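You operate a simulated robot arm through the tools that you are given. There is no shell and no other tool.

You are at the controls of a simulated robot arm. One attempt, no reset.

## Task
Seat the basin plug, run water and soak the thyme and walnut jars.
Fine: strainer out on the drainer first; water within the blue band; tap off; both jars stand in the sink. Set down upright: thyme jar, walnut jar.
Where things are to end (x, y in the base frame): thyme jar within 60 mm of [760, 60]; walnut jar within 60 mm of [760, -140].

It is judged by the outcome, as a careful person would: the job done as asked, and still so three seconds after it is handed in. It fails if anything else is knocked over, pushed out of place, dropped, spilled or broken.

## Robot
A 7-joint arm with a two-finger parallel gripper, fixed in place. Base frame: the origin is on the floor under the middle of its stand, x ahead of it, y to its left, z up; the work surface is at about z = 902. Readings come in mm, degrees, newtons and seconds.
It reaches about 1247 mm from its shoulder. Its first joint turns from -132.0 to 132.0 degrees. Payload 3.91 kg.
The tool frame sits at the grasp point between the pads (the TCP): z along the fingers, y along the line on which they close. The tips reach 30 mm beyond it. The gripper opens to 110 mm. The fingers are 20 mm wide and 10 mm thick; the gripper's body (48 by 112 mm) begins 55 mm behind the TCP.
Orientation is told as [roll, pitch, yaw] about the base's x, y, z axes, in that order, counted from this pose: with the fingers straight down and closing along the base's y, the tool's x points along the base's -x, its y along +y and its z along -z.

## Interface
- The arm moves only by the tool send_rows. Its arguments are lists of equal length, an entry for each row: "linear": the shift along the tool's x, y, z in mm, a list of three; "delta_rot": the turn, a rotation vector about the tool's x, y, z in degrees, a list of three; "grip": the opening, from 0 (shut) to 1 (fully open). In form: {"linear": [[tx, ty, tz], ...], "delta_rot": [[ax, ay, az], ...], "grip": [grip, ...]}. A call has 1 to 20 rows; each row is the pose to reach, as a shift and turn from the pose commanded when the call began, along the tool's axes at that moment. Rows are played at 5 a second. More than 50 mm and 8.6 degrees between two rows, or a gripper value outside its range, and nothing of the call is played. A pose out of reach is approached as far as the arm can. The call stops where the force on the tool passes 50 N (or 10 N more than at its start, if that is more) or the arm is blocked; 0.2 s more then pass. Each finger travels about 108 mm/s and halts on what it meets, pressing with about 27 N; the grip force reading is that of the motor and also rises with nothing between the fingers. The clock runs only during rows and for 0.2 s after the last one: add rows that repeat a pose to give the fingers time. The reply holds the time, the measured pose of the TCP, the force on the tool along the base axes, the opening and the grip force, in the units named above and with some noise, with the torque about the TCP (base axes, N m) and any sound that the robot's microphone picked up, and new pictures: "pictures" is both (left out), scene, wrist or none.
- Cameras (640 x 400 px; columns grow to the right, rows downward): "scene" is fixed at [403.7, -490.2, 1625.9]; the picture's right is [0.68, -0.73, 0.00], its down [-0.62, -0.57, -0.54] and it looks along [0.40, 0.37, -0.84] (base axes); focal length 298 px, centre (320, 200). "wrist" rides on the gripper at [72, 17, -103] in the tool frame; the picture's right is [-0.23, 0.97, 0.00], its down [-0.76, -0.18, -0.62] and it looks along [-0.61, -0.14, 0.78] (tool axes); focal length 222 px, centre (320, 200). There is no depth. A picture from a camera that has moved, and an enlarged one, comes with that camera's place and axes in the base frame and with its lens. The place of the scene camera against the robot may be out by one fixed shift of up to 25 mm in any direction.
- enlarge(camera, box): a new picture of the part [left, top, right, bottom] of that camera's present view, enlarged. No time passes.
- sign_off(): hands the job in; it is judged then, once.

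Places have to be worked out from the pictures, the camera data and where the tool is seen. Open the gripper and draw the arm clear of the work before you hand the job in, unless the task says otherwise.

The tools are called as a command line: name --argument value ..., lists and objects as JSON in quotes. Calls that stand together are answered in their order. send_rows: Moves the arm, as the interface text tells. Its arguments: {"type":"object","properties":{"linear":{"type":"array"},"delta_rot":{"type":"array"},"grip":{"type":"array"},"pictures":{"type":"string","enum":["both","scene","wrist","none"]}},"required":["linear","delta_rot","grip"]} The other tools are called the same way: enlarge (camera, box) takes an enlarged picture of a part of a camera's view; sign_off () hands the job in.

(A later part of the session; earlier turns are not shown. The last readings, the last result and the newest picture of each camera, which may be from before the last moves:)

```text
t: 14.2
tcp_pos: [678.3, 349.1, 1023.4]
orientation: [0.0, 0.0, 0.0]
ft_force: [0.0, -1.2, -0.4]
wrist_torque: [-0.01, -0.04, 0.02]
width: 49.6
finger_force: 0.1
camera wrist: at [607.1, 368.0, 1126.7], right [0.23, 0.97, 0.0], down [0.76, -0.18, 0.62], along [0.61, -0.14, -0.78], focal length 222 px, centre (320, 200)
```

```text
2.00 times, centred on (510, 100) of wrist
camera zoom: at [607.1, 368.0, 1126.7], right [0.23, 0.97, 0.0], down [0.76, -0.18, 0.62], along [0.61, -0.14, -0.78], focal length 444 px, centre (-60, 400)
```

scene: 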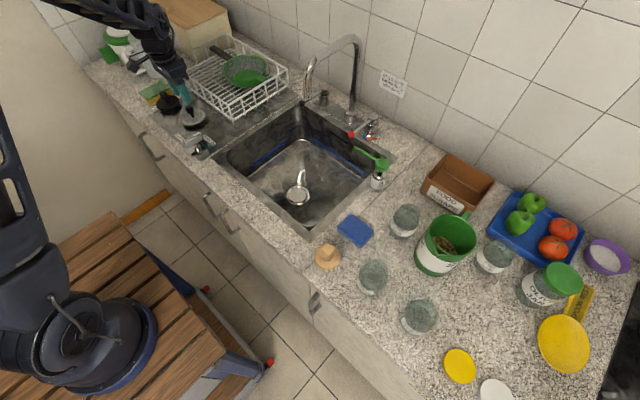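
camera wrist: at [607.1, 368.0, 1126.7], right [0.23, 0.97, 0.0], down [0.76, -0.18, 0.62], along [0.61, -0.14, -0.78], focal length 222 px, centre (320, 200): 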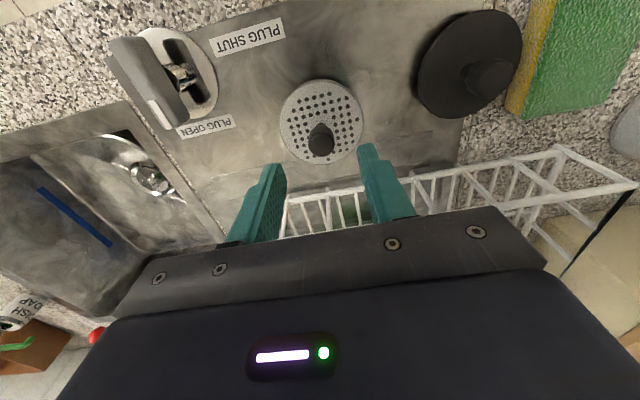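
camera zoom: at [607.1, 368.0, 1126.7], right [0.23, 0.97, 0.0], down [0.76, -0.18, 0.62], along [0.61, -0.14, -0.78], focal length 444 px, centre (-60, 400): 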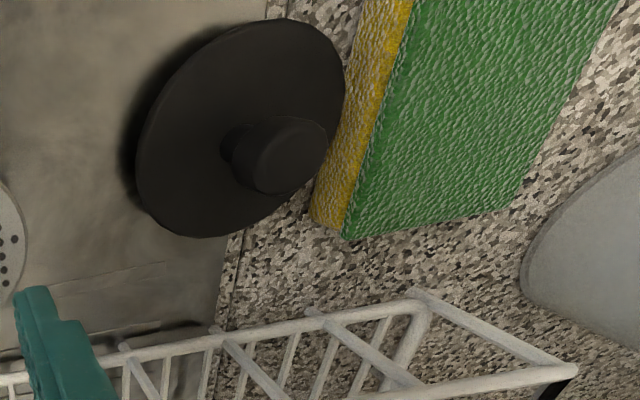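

The strainer now stands on the drainer. The black plug (same shape, disc ~80 mm with a knob) is at about (663, 485), knob top near z≈953. I'll move above it with the fingers partly open and lower partway to check alignment.

send_rows --linear '[[0, 40, 0], [8, 80, 0], [17, 115, 0], [17, 135, 0], [17, 135, 20], [17, 135, 33], [17, 135, 33]]' --delta_rot '[[0, 0, 0], [0, 0, 0], [0, 0, 0], [0, 0, 0], [0, 0, 0], [0, 0, 0], [0, 0, 0]]' --grip '[0.45, 0.45, 0.45, 0.45, 0.45, 0.45, 0.45]'

enlarge --camera "wrist" --box '[220, 60, 420, 220]'

enlarge --camera "scene" --box '[130, 60, 230, 140]'

```text
t: 15.8
tcp_pos: [660.7, 484.0, 991.9]
orientation: [0.0, 0.0, 0.0]
ft_force: [-0.1, 0.7, -0.3]
wrist_torque: [0.01, -0.02, -0.01]
width: 49.6
finger_force: 0.0
camera wrist: at [589.5, 502.5, 1095.1], right [0.23, 0.97, 0.0], down [0.76, -0.18, 0.62], along [0.61, -0.14, -0.78], focal length 222 px, centre (320, 200)
```

scene: 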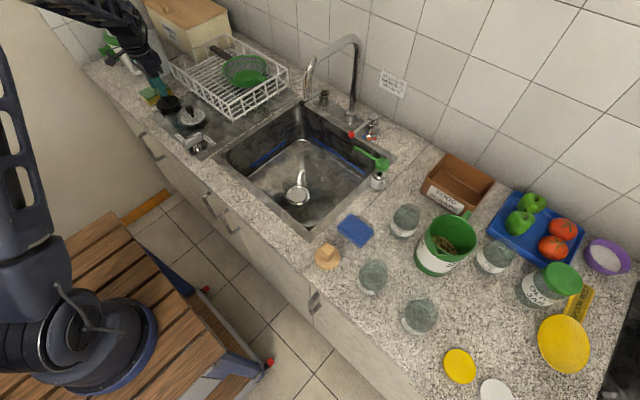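
wrist: 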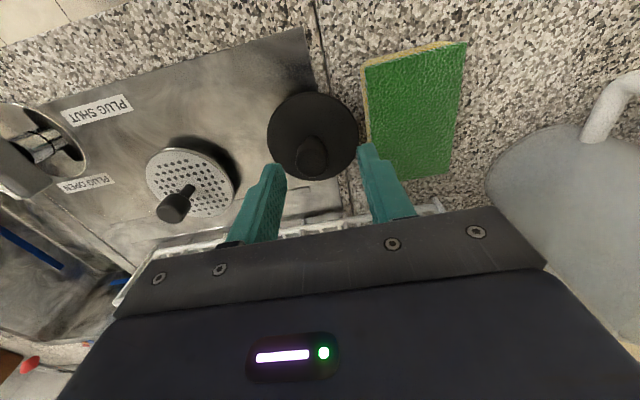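

```text
2.50 times, centred on (320, 140) of wrist
camera zoom: at [589.5, 502.5, 1095.1], right [0.23, 0.97, 0.0], down [0.76, -0.18, 0.62], along [0.61, -0.14, -0.78], focal length 555 px, centre (320, 350)
```

zoom: 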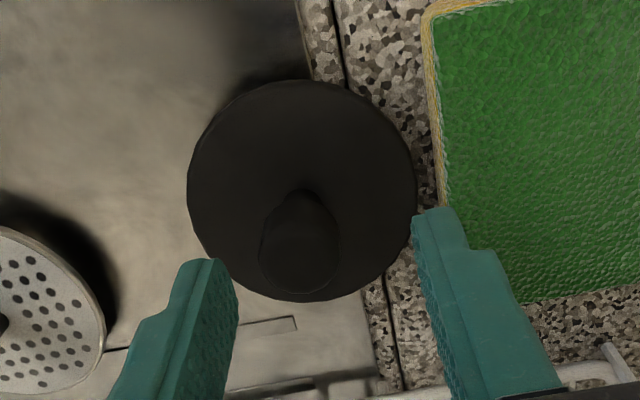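

```text
5.00 times, centred on (180, 100) of scene
camera zoom: at [403.7, -490.2, 1625.9], right [0.68, -0.73, 0.0], down [-0.62, -0.57, -0.54], along [0.4, 0.37, -0.84], focal length 1489 px, centre (1020, 700)
```

zoom: 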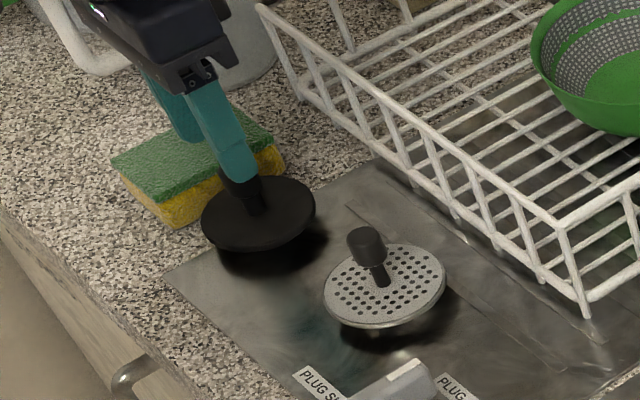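

The plug's knob axis is at about (660.5, 480.5) with the disc at z≈918. I'll shift 4 mm in -y, lower to TCP z≈957 and close on the knob.

send_rows --linear '[[1, -4, 0], [1, -4, 12], [1, -4, 24], [1, -4, 33], [1, -4, 33], [1, -4, 33], [1, -4, 33], [1, -4, 33]]' --delta_rot '[[0, 0, 0], [0, 0, 0], [0, 0, 0], [0, 0, 0], [0, 0, 0], [0, 0, 0], [0, 0, 0], [0, 0, 0]]' --grip '[0.45, 0.45, 0.45, 0.45, 0.45, 0.1, 0.1, 0.1]'

enlarge --camera "wrist" --box '[220, 60, 420, 220]'

enlarge --camera "scene" --box '[130, 60, 230, 140]'

```text
t: 17.6
tcp_pos: [661.1, 481.2, 957.4]
orientation: [0.0, 0.0, 0.1]
ft_force: [0.2, -0.6, -0.7]
wrist_torque: [0.02, -0.01, -0.01]
width: 22.7
finger_force: 26.3
camera wrist: at [588.7, 499.1, 1061.3], right [0.23, 0.97, 0.0], down [0.76, -0.18, 0.62], along [0.61, -0.14, -0.78], focal length 222 px, centre (320, 200)
```

scene: 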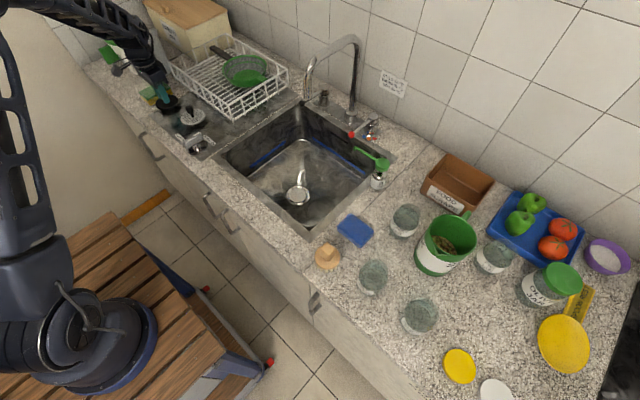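
wrist: 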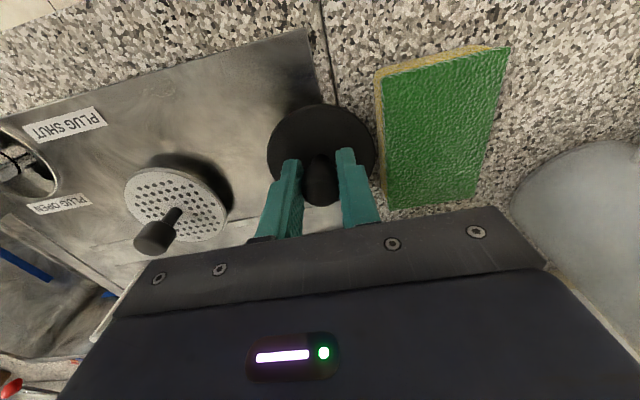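

```text
2.50 times, centred on (320, 140) of wrist
camera zoom: at [588.7, 499.1, 1061.3], right [0.23, 0.97, 0.0], down [0.76, -0.18, 0.62], along [0.61, -0.14, -0.78], focal length 555 px, centre (320, 350)
```

zoom: 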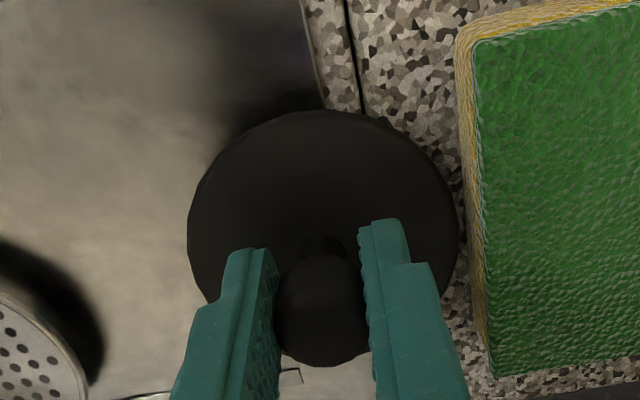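

```text
5.00 times, centred on (180, 100) of scene
camera zoom: at [403.7, -490.2, 1625.9], right [0.68, -0.73, 0.0], down [-0.62, -0.57, -0.54], along [0.4, 0.37, -0.84], focal length 1489 px, centre (1020, 700)
```

zoom: 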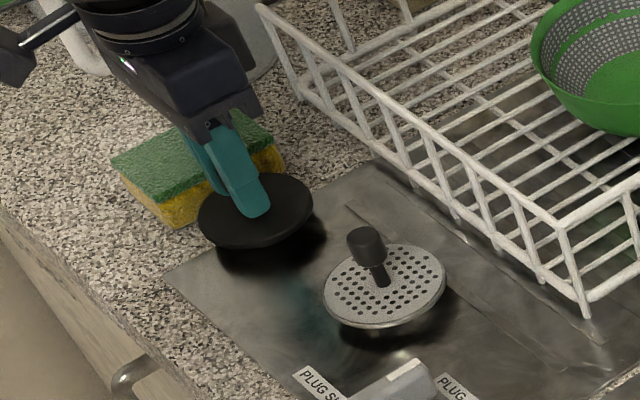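

The plug is gripped firmly (22.7 mm). I'll lift it 100 mm, carry it past the strainer and control at safe height to the sink, and lower at x≈720 so as to stay clear of the spout.

send_rows --linear '[[0, 0, -30], [0, 0, -65], [0, 0, -100], [0, -40, -100], [0, -85, -100], [0, -130, -100], [0, -175, -100], [0, -220, -100], [0, -265, -100], [0, -310, -100], [-10, -353, -100], [-25, -395, -100], [-40, -437, -100], [-50, -480, -100], [-58, -518, -100], [-58, -518, -60], [-58, -518, -20], [-58, -518, 20], [-58, -518, 52], [-58, -518, 52]]' --delta_rot '[[0, 0, 0], [0, 0, 0], [0, 0, 0], [0, 0, 0], [0, 0, 0], [0, 0, 0], [0, 0, 0], [0, 0, 0], [0, 0, 0], [0, 0, 0], [0, 0, 0], [0, 0, 0], [0, 0, 0], [0, 0, 0], [0, 0, 0], [0, 0, 0], [0, 0, 0], [0, 0, 0], [0, 0, 0], [0, 0, 0]]' --grip '[0.1, 0.1, 0.1, 0.1, 0.1, 0.1, 0.1, 0.1, 0.1, 0.1, 0.1, 0.1, 0.1, 0.1, 0.1, 0.1, 0.1, 0.1, 0.1, 0.1]'

enlarge --camera "scene" --box '[220, 100, 380, 230]'

enlarge --camera "wrist" --box '[200, 20, 440, 220]'

```text
t: 21.8
tcp_pos: [722.0, -36.8, 905.6]
orientation: [0.0, 0.0, 0.0]
ft_force: [-0.2, -1.2, -0.5]
wrist_torque: [-0.01, 0.0, 0.02]
width: 22.7
finger_force: 27.3
camera wrist: at [648.2, -18.2, 1010.4], right [0.23, 0.97, 0.0], down [0.76, -0.18, 0.62], along [0.61, -0.14, -0.78], focal length 222 px, centre (320, 200)
```

scene: 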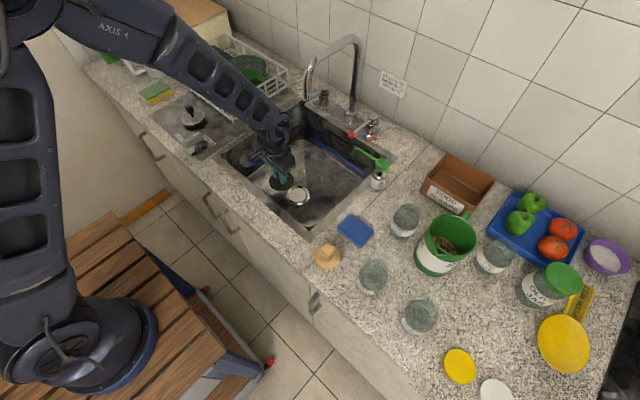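
wrist: 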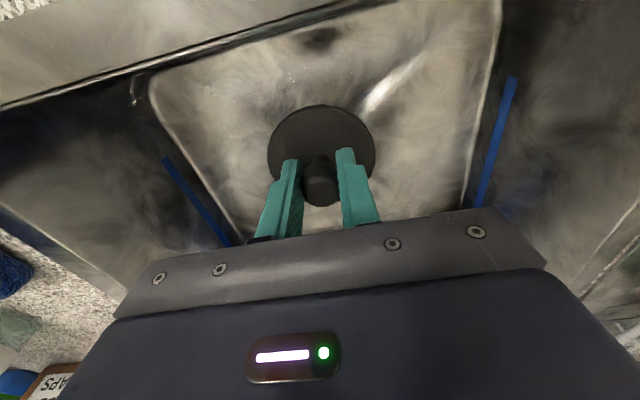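

```text
3.08 times, centred on (300, 165) of scene
camera zoom: at [403.7, -490.2, 1625.9], right [0.68, -0.73, 0.0], down [-0.62, -0.57, -0.54], along [0.4, 0.37, -0.84], focal length 916 px, centre (382, 308)
```

zoom: 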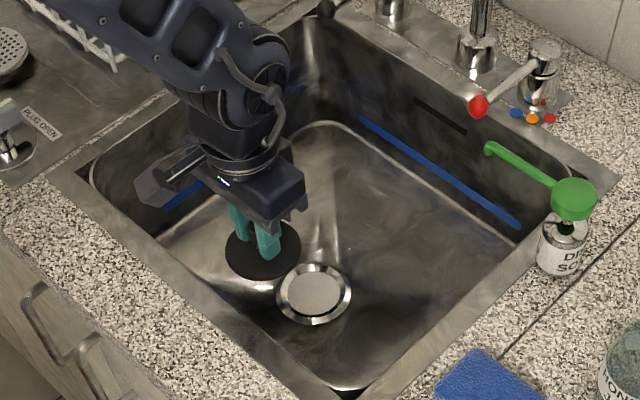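

```text
2.00 times, centred on (320, 120) of wrist
camera zoom: at [648.2, -18.2, 1010.4], right [0.23, 0.97, 0.0], down [0.76, -0.18, 0.62], along [0.61, -0.14, -0.78], focal length 444 px, centre (320, 360)
```

zoom: 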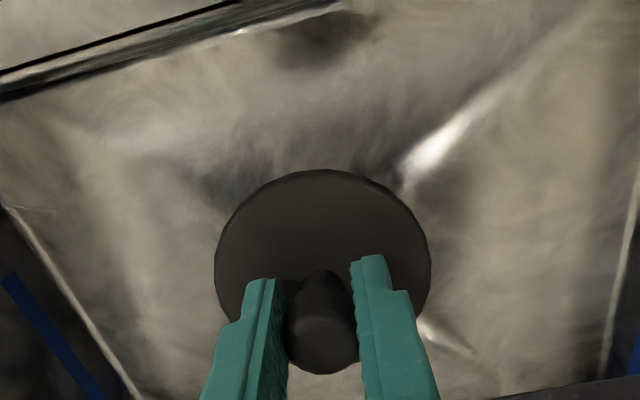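

The plug is held level over the sink front, with the open drain ring visible just beyond it. I'll slide to above the drain (778.5, -38.5) and lower to TCP z≈810, then check alignment from the scene view.

send_rows --linear '[[-30, -1.2, 20], [-58.3, -1.2, 45], [-58.3, -1.2, 70], [-58.3, -1.2, 95], [-58.3, -1.2, 95]]' --delta_rot '[[0, 0, 0], [0, 0, 0], [0, 0, 0], [0, 0, 0], [0, 0, 0]]' --grip '[0.1, 0.1, 0.1, 0.1, 0.1]'

enlarge --camera "scene" --box '[260, 150, 340, 220]'

enlarge --camera "wrist" --box '[200, 20, 440, 220]'

```text
t: 23.0
tcp_pos: [779.0, -36.9, 811.6]
orientation: [0.0, 0.0, 0.0]
ft_force: [-0.4, -0.5, -1.3]
wrist_torque: [-0.05, 0.0, -0.03]
width: 22.5
finger_force: 27.4
camera wrist: at [706.5, -20.2, 914.8], right [0.23, 0.97, 0.0], down [0.76, -0.18, 0.62], along [0.61, -0.14, -0.78], focal length 222 px, centre (320, 200)
```

scene: 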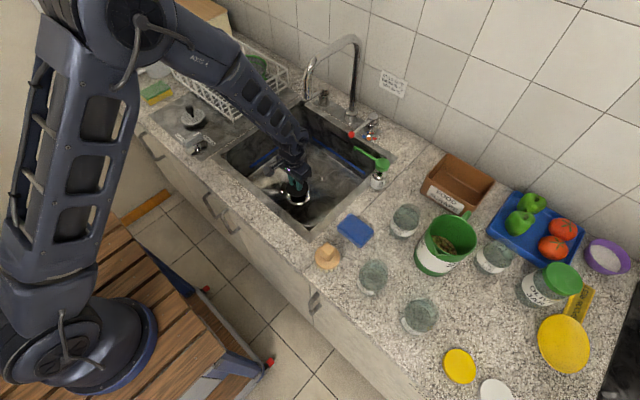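
wrist: 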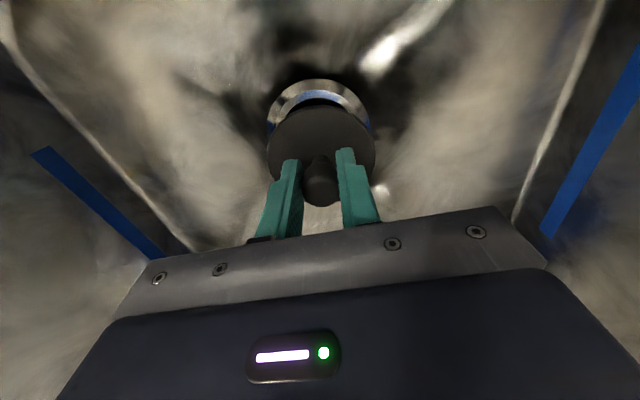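

```text
5.71 times, centred on (300, 185) of scene
camera zoom: at [403.7, -490.2, 1625.9], right [0.68, -0.73, 0.0], down [-0.62, -0.57, -0.54], along [0.4, 0.37, -0.84], focal length 1702 px, centre (434, 286)
```

zoom: 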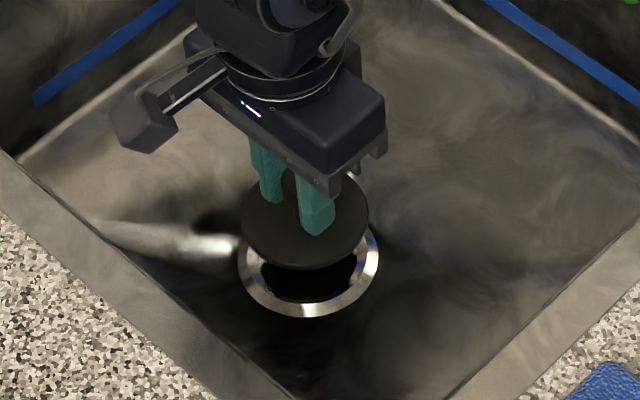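

```text
2.00 times, centred on (320, 120) of wrist
camera zoom: at [706.5, -20.2, 914.8], right [0.23, 0.97, 0.0], down [0.76, -0.18, 0.62], along [0.61, -0.14, -0.78], focal length 444 px, centre (320, 360)
```

zoom: 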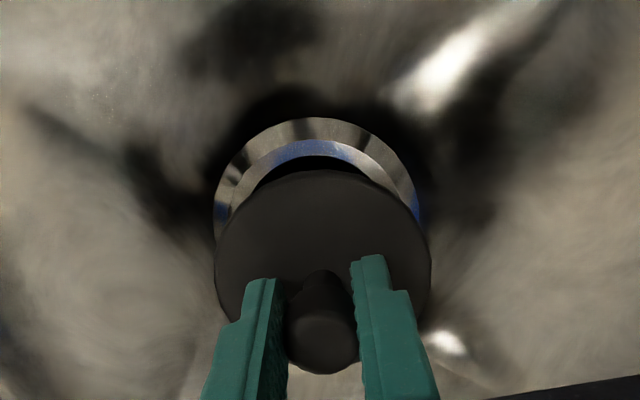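

The plug hovers over the ring, slightly off in +y by about 2 mm. I'll correct to commanded (779, -40), then lower gradually toward the expected seat at TCP z≈780, watching the force.

send_rows --linear '[[-0.5, -1.5, 0], [-0.5, -1.5, 8], [-0.5, -1.5, 14], [-0.5, -1.5, 20], [-0.5, -1.5, 22], [-0.5, -1.5, 24]]' --delta_rot '[[0, 0, 0], [0, 0, 0], [0, 0, 0], [0, 0, 0], [0, 0, 0], [0, 0, 0]]' --grip '[0.1, 0.1, 0.1, 0.1, 0.1, 0.1]' --pictures "wrist"

enlarge --camera "scene" --box '[260, 150, 340, 220]'

enlarge --camera "wrist" --box '[200, 20, 440, 220]'

```text
t: 24.4
tcp_pos: [779.3, -39.2, 786.4]
orientation: [0.0, 0.0, 0.0]
ft_force: [0.3, 0.4, -0.5]
wrist_torque: [0.01, -0.02, 0.05]
width: 22.8
finger_force: 27.1
camera wrist: at [706.4, -21.5, 889.8], right [0.23, 0.97, 0.0], down [0.76, -0.18, 0.62], along [0.61, -0.14, -0.78], focal length 222 px, centre (320, 200)
```

wrist: 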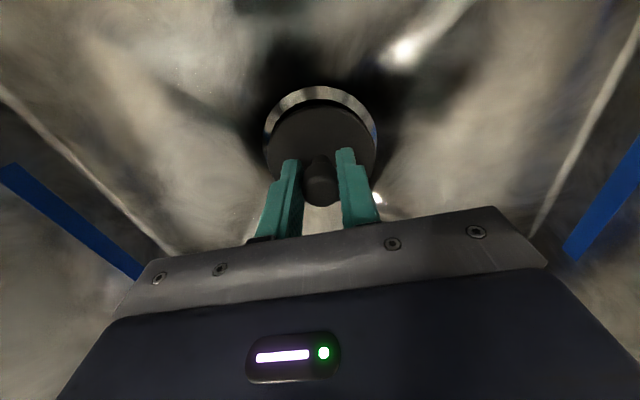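

```text
5.71 times, centred on (300, 185) of scene
camera zoom: at [403.7, -490.2, 1625.9], right [0.68, -0.73, 0.0], down [-0.62, -0.57, -0.54], along [0.4, 0.37, -0.84], focal length 1702 px, centre (434, 286)
```

zoom: 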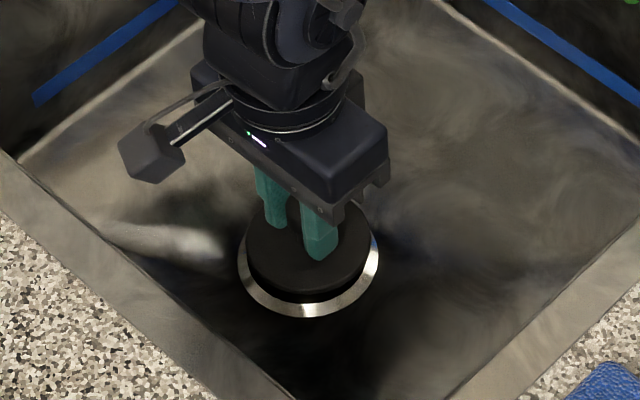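

```text
2.00 times, centred on (320, 120) of wrist
camera zoom: at [706.4, -21.5, 889.8], right [0.23, 0.97, 0.0], down [0.76, -0.18, 0.62], along [0.61, -0.14, -0.78], focal length 444 px, centre (320, 360)
```

zoom: 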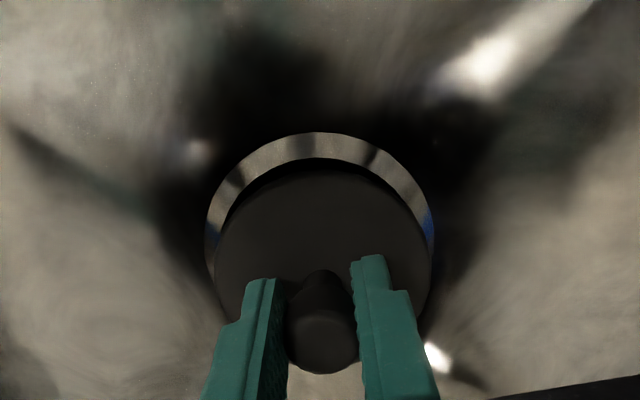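

The plug is now concentric with the ring to within about a millimetre. I continue down in 2 mm steps.

send_rows --linear '[[0, 0, 2], [0, 0, 4], [0, 0, 6], [0, 0, 8], [0, 0, 8]]' --delta_rot '[[0, 0, 0], [0, 0, 0], [0, 0, 0], [0, 0, 0], [0, 0, 0]]' --grip '[0.1, 0.1, 0.1, 0.1, 0.1]' --pictures "wrist"

enlarge --camera "scene" --box '[260, 150, 340, 220]'

enlarge --camera "wrist" --box '[200, 20, 440, 220]'

```text
t: 25.6
tcp_pos: [779.3, -38.7, 777.5]
orientation: [-0.1, 0.1, 0.0]
ft_force: [0.3, 0.3, -0.4]
wrist_torque: [0.02, 0.02, 0.01]
width: 22.9
finger_force: 27.3
camera wrist: at [706.3, -21.5, 881.7], right [0.23, 0.97, 0.0], down [0.76, -0.18, 0.62], along [0.61, -0.14, -0.78], focal length 222 px, centre (320, 200)
```

wrist: 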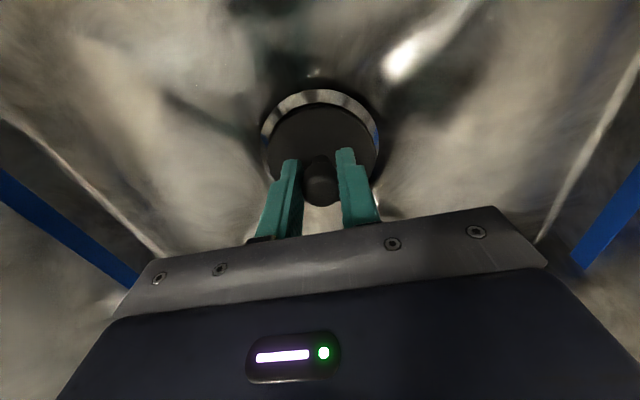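

```text
5.71 times, centred on (300, 185) of scene
camera zoom: at [403.7, -490.2, 1625.9], right [0.68, -0.73, 0.0], down [-0.62, -0.57, -0.54], along [0.4, 0.37, -0.84], focal length 1702 px, centre (434, 286)
```

zoom: 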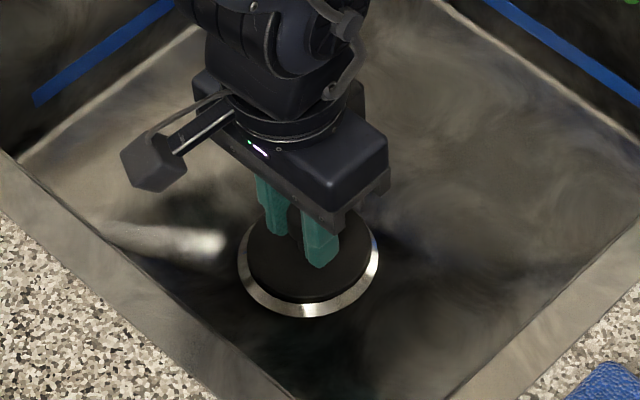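

```text
2.00 times, centred on (320, 120) of wrist
camera zoom: at [706.3, -21.5, 881.7], right [0.23, 0.97, 0.0], down [0.76, -0.18, 0.62], along [0.61, -0.14, -0.78], focal length 444 px, centre (320, 360)
```

zoom: 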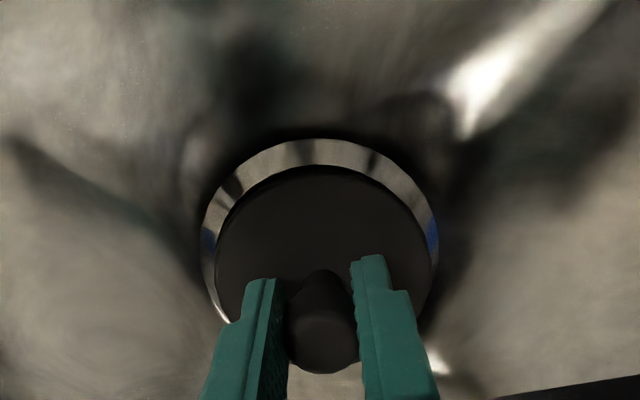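

No contact yet; the disc is nearly level with the ring and centred. I continue down in small steps.

send_rows --linear '[[0, 0, 2], [0, 0, 4], [0, 0, 6], [0, 0, 8], [0, 0, 8]]' --delta_rot '[[0, 0, 0], [0, 0, 0], [0, 0, 0], [0, 0, 0], [0, 0, 0]]' --grip '[0.1, 0.1, 0.1, 0.1, 0.1]' --pictures "wrist"

enlarge --camera "scene" --box '[260, 150, 340, 220]'

enlarge --camera "wrist" --box '[200, 20, 440, 220]'

```text
t: 26.8
tcp_pos: [779.4, -39.5, 771.1]
orientation: [-0.1, -0.1, 0.0]
ft_force: [-5.9, -0.9, 38.1]
wrist_torque: [-0.33, -0.09, -0.02]
width: 22.5
finger_force: 26.9
camera wrist: at [706.4, -21.9, 875.1], right [0.23, 0.97, 0.0], down [0.76, -0.18, 0.63], along [0.61, -0.14, -0.78], focal length 222 px, centre (320, 200)
```

wrist: 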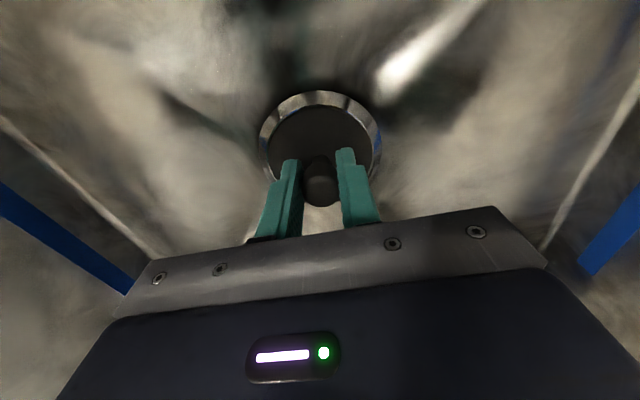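

```text
5.71 times, centred on (300, 185) of scene
camera zoom: at [403.7, -490.2, 1625.9], right [0.68, -0.73, 0.0], down [-0.62, -0.57, -0.54], along [0.4, 0.37, -0.84], focal length 1702 px, centre (434, 286)
```

zoom: 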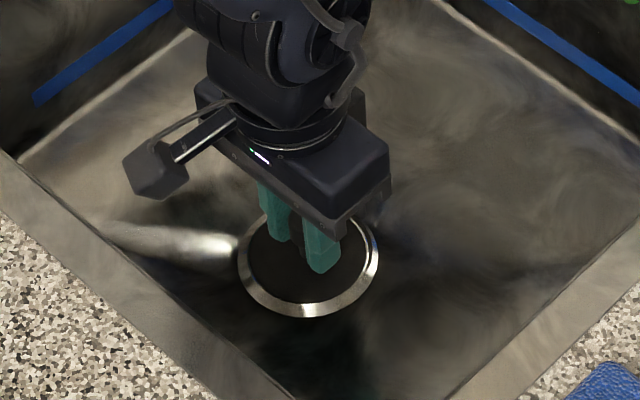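

```text
2.00 times, centred on (320, 120) of wrist
camera zoom: at [706.4, -21.9, 875.1], right [0.23, 0.97, 0.0], down [0.76, -0.18, 0.63], along [0.61, -0.14, -0.78], focal length 444 px, centre (320, 360)
```

zoom: 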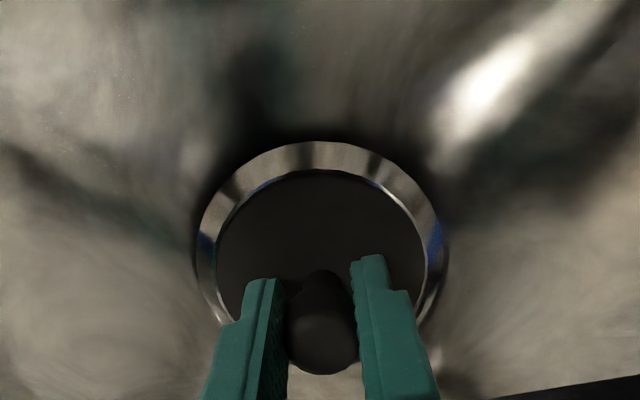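

Contact at z≈771 with 38 N down, and the disc sits concentric inside the ring: the plug is seated. I'll relax the pressure and release it.

send_rows --linear '[[0, 0, -0.8], [0, 0, -0.8], [0, 0, -0.8], [0, 0, -0.8], [0, 0, -0.8], [0, 0, -3], [0, 0, -8], [0, 0, -20], [0, 0, -40], [0, 0, -40]]' --delta_rot '[[0, 0, 0], [0, 0, 0], [0, 0, 0], [0, 0, 0], [0, 0, 0], [0, 0, 0], [0, 0, 0], [0, 0, 0], [0, 0, 0], [0, 0, 0]]' --grip '[0.15, 0.2, 0.3, 0.4, 0.45, 0.45, 0.45, 0.45, 0.45, 0.45]'

enlarge --camera "scene" --box '[260, 150, 340, 220]'

enlarge --camera "wrist" --box '[200, 20, 440, 220]'

```text
t: 29.0
tcp_pos: [779.3, -39.7, 811.8]
orientation: [0.0, 0.0, -0.1]
ft_force: [0.1, -0.4, 0.1]
wrist_torque: [0.01, -0.01, 0.01]
width: 49.7
finger_force: 0.1
camera wrist: at [706.4, -21.9, 914.9], right [0.23, 0.97, 0.0], down [0.76, -0.18, 0.62], along [0.61, -0.14, -0.78], focal length 222 px, centre (320, 200)
```

scene: 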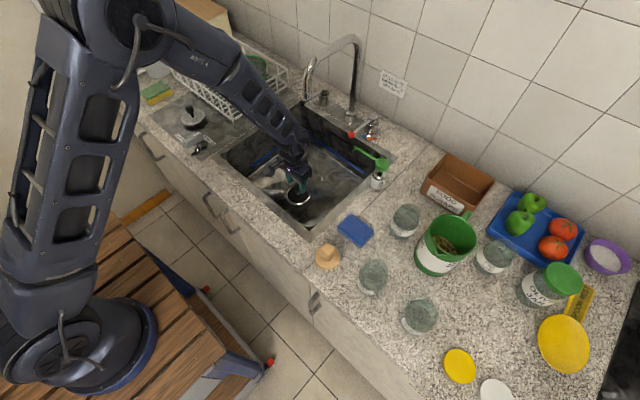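
wrist: 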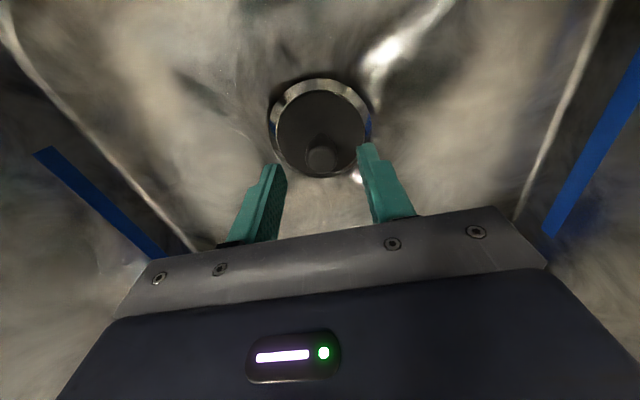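

```text
5.71 times, centred on (300, 185) of scene
camera zoom: at [403.7, -490.2, 1625.9], right [0.68, -0.73, 0.0], down [-0.62, -0.57, -0.54], along [0.4, 0.37, -0.84], focal length 1702 px, centre (434, 286)
```

zoom: 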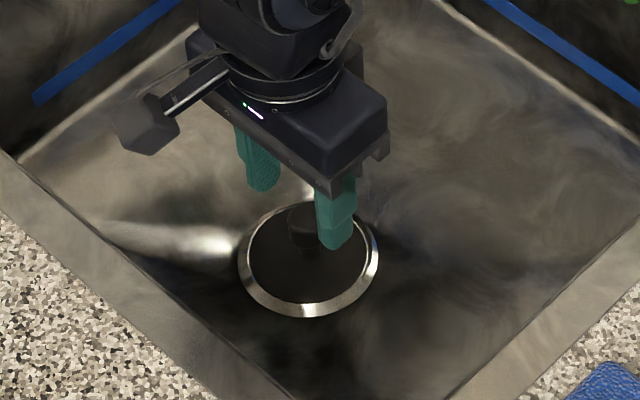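

```text
2.00 times, centred on (320, 120) of wrist
camera zoom: at [706.4, -21.9, 914.9], right [0.23, 0.97, 0.0], down [0.76, -0.18, 0.62], along [0.61, -0.14, -0.78], focal length 444 px, centre (320, 360)
```

zoom: 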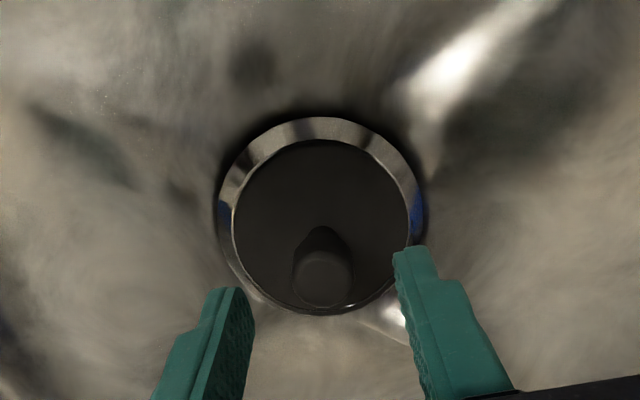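

The plug is seated concentric and level in the drain. Next I want a good look at the two tap levers, so I'll withdraw up and back from the sink, then view them from high at about (800, 100, 1200).

send_rows --linear '[[0, 0, -40], [20, 0, -75], [50, 0, -110], [80, 10, -150], [80, 40, -190], [80, 75, -225], [80, 110, -260], [80, 140, -300], [60, 140, -340], [30, 140, -370], [0, 140, -390], [-21, 140, -390], [-21, 140, -390]]' --delta_rot '[[0, 0, 0], [0, 0, 0], [0, 0, 0], [0, 0, 0], [0, 0, 0], [0, 0, 0], [0, 0, 0], [0, 0, 0], [0, 0, 0], [0, 0, 0], [0, 0, 0], [0, 0, 0], [0, 0, 0]]' --grip '[0.45, 0.45, 0.3, 0.2, 0.1, 0.0, 0.0, 0.0, 0.0, 0.0, 0.0, 0.0, 0.0]'

enlarge --camera "wrist" --box '[0, 80, 320, 260]'

enlarge --camera "wrist" --box '[200, 60, 520, 260]'

enlarge --camera "scene" --box '[200, 20, 420, 200]'

```text
refused: row 4 steps farther than a row can; nothing moved
```

```text
2.00 times, centred on (160, 170) of wrist
camera zoom: at [706.4, -21.9, 914.9], right [0.23, 0.97, 0.0], down [0.76, -0.18, 0.62], along [0.61, -0.14, -0.78], focal length 444 px, centre (640, 260)
```

zoom: 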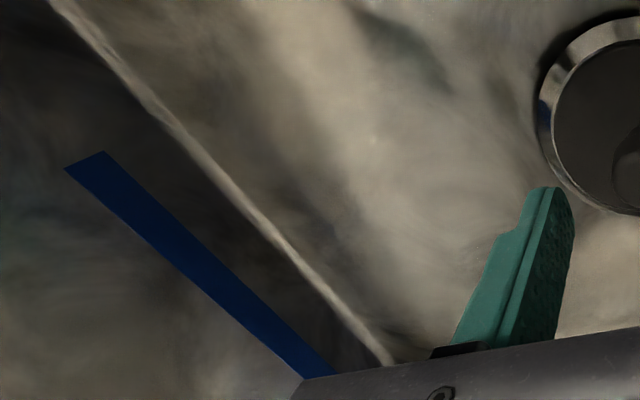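

```text
2.00 times, centred on (360, 160) of wrist
camera zoom: at [706.4, -21.9, 914.9], right [0.23, 0.97, 0.0], down [0.76, -0.18, 0.62], along [0.61, -0.14, -0.78], focal length 444 px, centre (240, 280)
```

zoom: 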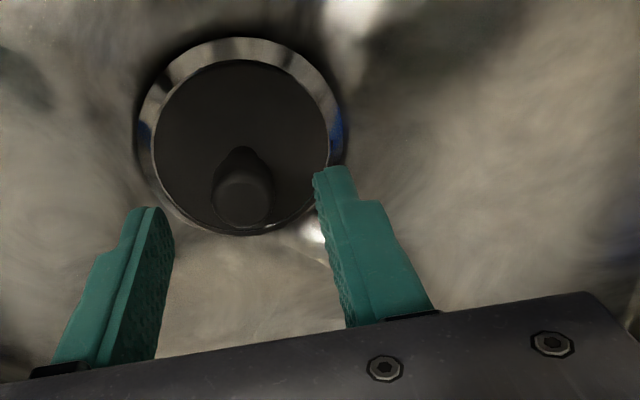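

```text
2.22 times, centred on (310, 110) of scene
camera zoom: at [403.7, -490.2, 1625.9], right [0.68, -0.73, 0.0], down [-0.62, -0.57, -0.54], along [0.4, 0.37, -0.84], focal length 662 px, centre (342, 400)
```

zoom: 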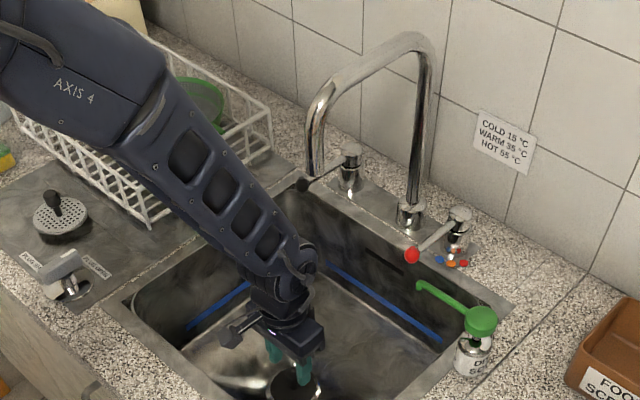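

The call was refused for one over-long step (51 mm); I resend the same retreat with shorter steps.

send_rows --linear '[[0, 0, -40], [20, 0, -75], [45, 0, -110], [70, 10, -145], [80, 35, -180], [80, 70, -210], [80, 105, -240], [80, 135, -275], [70, 140, -315], [50, 140, -350], [20, 140, -380], [-5, 140, -390], [-21, 140, -390], [-21, 140, -390]]' --delta_rot '[[0, 0, 0], [0, 0, 0], [0, 0, 0], [0, 0, 0], [0, 0, 0], [0, 0, 0], [0, 0, 0], [0, 0, 0], [0, 0, 0], [0, 0, 0], [0, 0, 0], [0, 0, 0], [0, 0, 0], [0, 0, 0]]' --grip '[0.45, 0.45, 0.3, 0.2, 0.1, 0.0, 0.0, 0.0, 0.0, 0.0, 0.0, 0.0, 0.0, 0.0]'

enlarge --camera "wrist" --box '[0, 80, 320, 260]'

enlarge --camera "wrist" --box '[200, 60, 520, 260]'

enlarge --camera "scene" --box '[200, 20, 420, 200]'

```text
t: 32.0
tcp_pos: [799.6, 100.8, 1201.2]
orientation: [0.1, 0.1, 0.0]
ft_force: [-0.9, 0.0, 0.2]
wrist_torque: [-0.03, -0.01, -0.03]
width: 0.1
finger_force: 27.0
camera wrist: at [727.4, 118.6, 1304.1], right [0.23, 0.97, 0.0], down [0.76, -0.18, 0.62], along [0.61, -0.14, -0.78], focal length 222 px, centre (320, 200)
```

scene: 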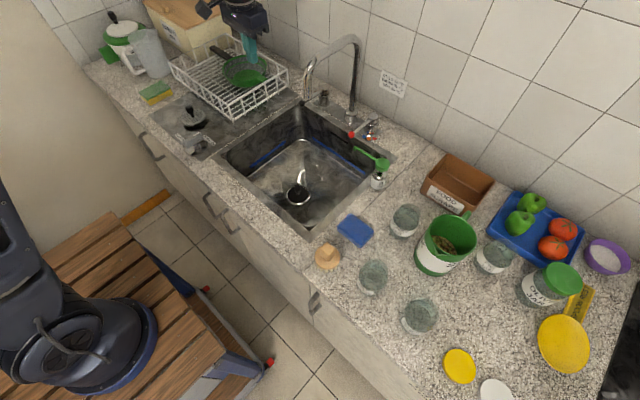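
wrist: 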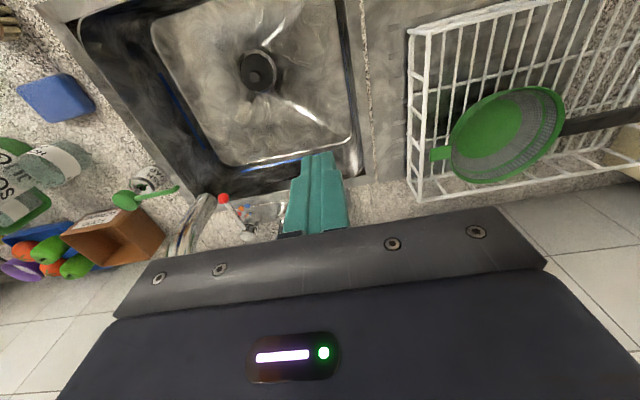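

```text
2.00 times, centred on (160, 170) of wrist
camera zoom: at [727.4, 118.6, 1304.1], right [0.23, 0.97, 0.0], down [0.76, -0.18, 0.62], along [0.61, -0.14, -0.78], focal length 444 px, centre (640, 260)
```

zoom: 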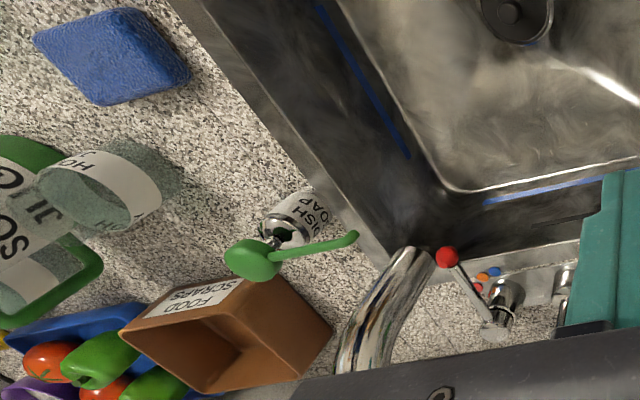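

```text
2.00 times, centred on (360, 160) of wrist
camera zoom: at [727.4, 118.6, 1304.1], right [0.23, 0.97, 0.0], down [0.76, -0.18, 0.62], along [0.61, -0.14, -0.78], focal length 444 px, centre (240, 280)
```

zoom: 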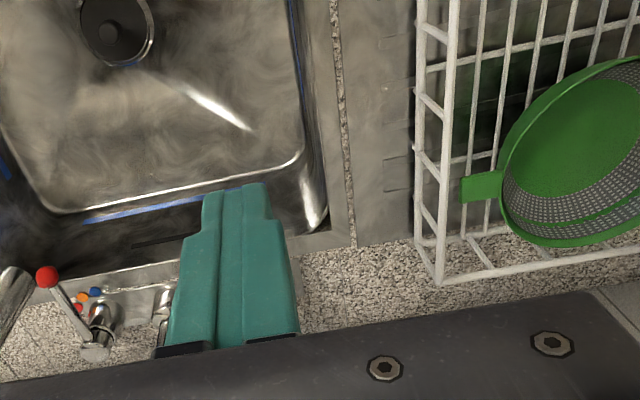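

```text
2.22 times, centred on (310, 110) of scene
camera zoom: at [403.7, -490.2, 1625.9], right [0.68, -0.73, 0.0], down [-0.62, -0.57, -0.54], along [0.4, 0.37, -0.84], focal length 662 px, centre (342, 400)
```

zoom: 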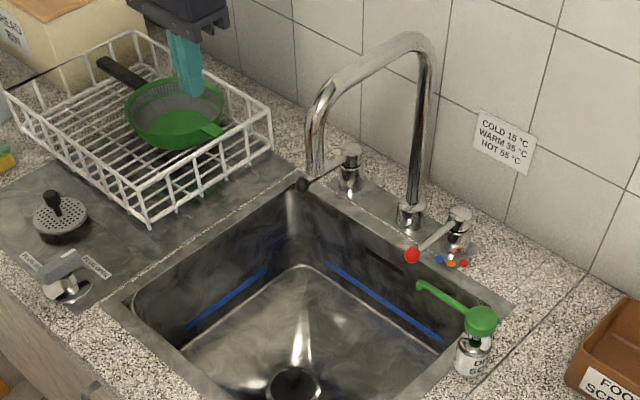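

The left (black-tip) lever is hidden behind the fingers, so I shift forward and to the left at the same height to see it.

send_rows --linear '[[-30, 25, 0], [-60, 55, 0], [-80, 70, 0], [-80, 70, 0]]' --delta_rot '[[0, 0, 0], [0, 0, 0], [0, 0, 0], [0, 0, 0]]' --grip '[0, 0, 0, 0]'

enlarge --camera "wrist" --box '[120, 40, 360, 210]'

enlarge --camera "wrist" --box '[180, 100, 300, 190]'

```text
t: 33.0
tcp_pos: [878.7, 169.0, 1200.8]
orientation: [0.0, 0.0, 0.0]
ft_force: [0.2, 0.1, -1.0]
wrist_torque: [0.01, -0.02, 0.01]
width: 0.0
finger_force: 26.8
camera wrist: at [807.0, 186.3, 1304.4], right [0.23, 0.97, 0.0], down [0.76, -0.18, 0.62], along [0.61, -0.14, -0.78], focal length 222 px, centre (320, 200)
```

scene: 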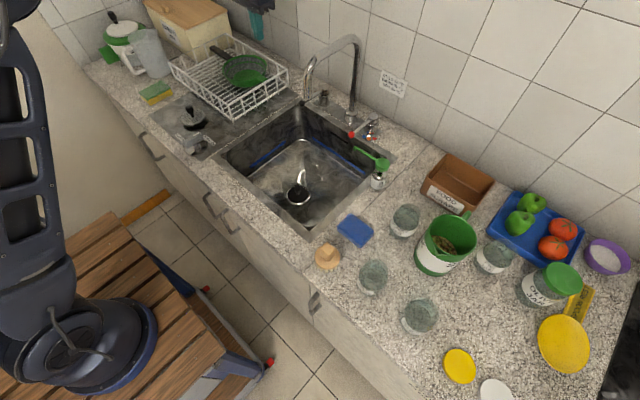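
wrist: 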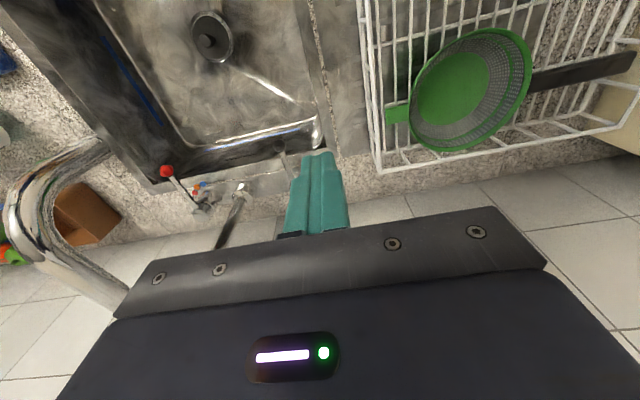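

```text
2.35 times, centred on (240, 125) of wrist
camera zoom: at [807.0, 186.3, 1304.4], right [0.23, 0.97, 0.0], down [0.76, -0.18, 0.62], along [0.61, -0.14, -0.78], focal length 523 px, centre (508, 376)
```

zoom: 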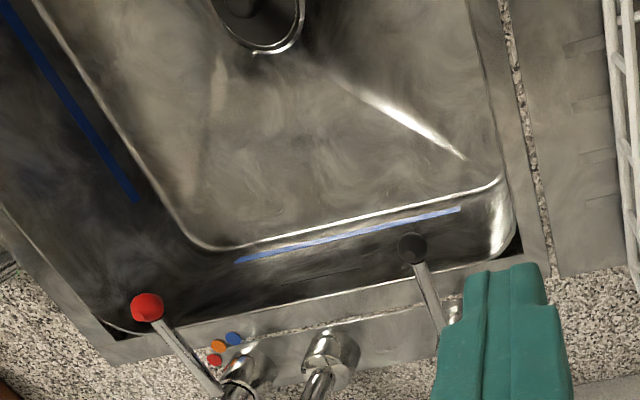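

```text
4.44 times, centred on (240, 145) of wrist
camera zoom: at [807.0, 186.3, 1304.4], right [0.23, 0.97, 0.0], down [0.76, -0.18, 0.62], along [0.61, -0.14, -0.78], focal length 987 px, centre (676, 444)
```

zoom: 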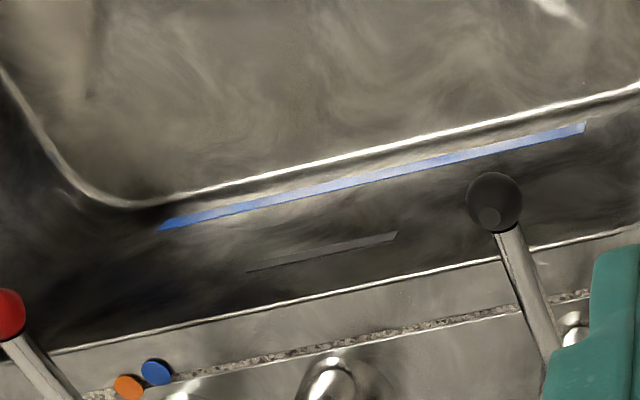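

Both lever balls overhang the sink: the red (temperature, pointing at the blue/cold dot) ball at about (944, -121, 968), and the black (flow) ball at about (942, 88, 974). I'll bring a narrowly opened gripper above the black ball to straddle it.

send_rows --linear '[[-20, -30, 20], [-45, -60, 45], [-64, -82, 75], [-64, -82, 110], [-64, -82, 140], [-64, -82, 140]]' --delta_rot '[[0, 0, 0], [0, 0, 0], [0, 0, 0], [0, 0, 0], [0, 0, 0], [0, 0, 0]]' --grip '[0.2, 0.4, 0.4, 0.4, 0.4, 0.4]'

enlarge --camera "wrist" --box '[200, 60, 440, 230]'

enlarge --camera "scene" --box '[240, 30, 400, 150]'

```text
t: 34.4
tcp_pos: [944.1, 86.7, 1058.5]
orientation: [-0.1, 0.0, 0.0]
ft_force: [0.4, 0.1, 0.0]
wrist_torque: [0.0, -0.03, -0.02]
width: 44.1
finger_force: 0.0
camera wrist: at [871.6, 104.8, 1163.2], right [0.23, 0.97, 0.0], down [0.76, -0.18, 0.62], along [0.61, -0.14, -0.78], focal length 222 px, centre (320, 200)
```

scene: 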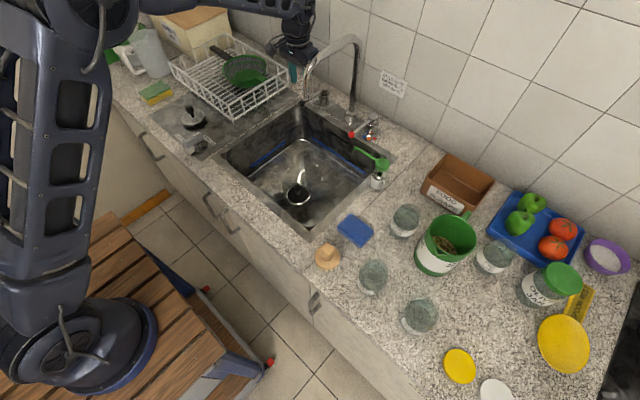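
wrist: 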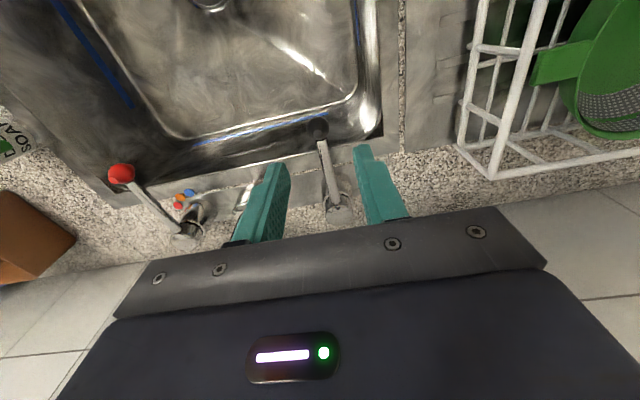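

```text
2.35 times, centred on (320, 145) of wrist
camera zoom: at [871.6, 104.8, 1163.2], right [0.23, 0.97, 0.0], down [0.76, -0.18, 0.62], along [0.61, -0.14, -0.78], focal length 523 px, centre (320, 329)
```

zoom: 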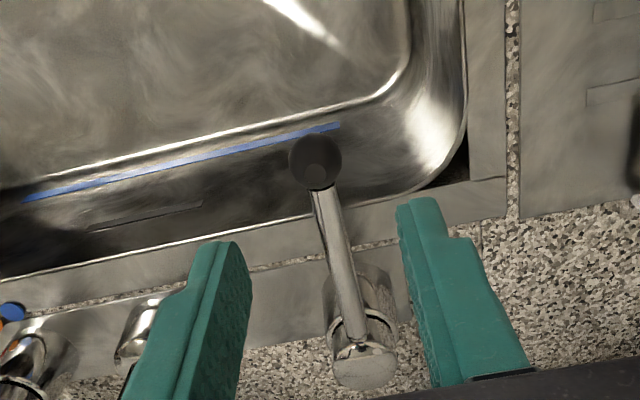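

```text
3.33 times, centred on (320, 90) of scene
camera zoom: at [403.7, -490.2, 1625.9], right [0.68, -0.73, 0.0], down [-0.62, -0.57, -0.54], along [0.4, 0.37, -0.84], focal length 993 px, centre (320, 567)
```

zoom: 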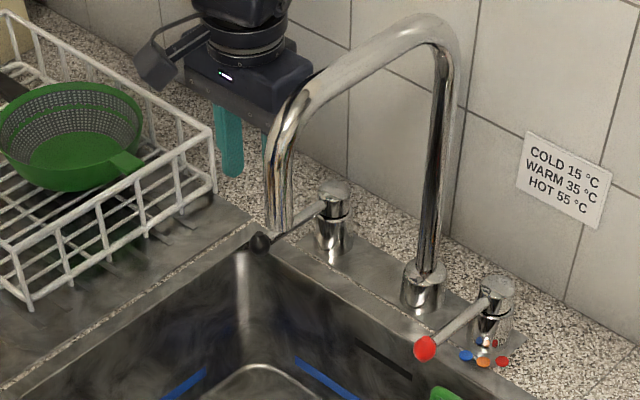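

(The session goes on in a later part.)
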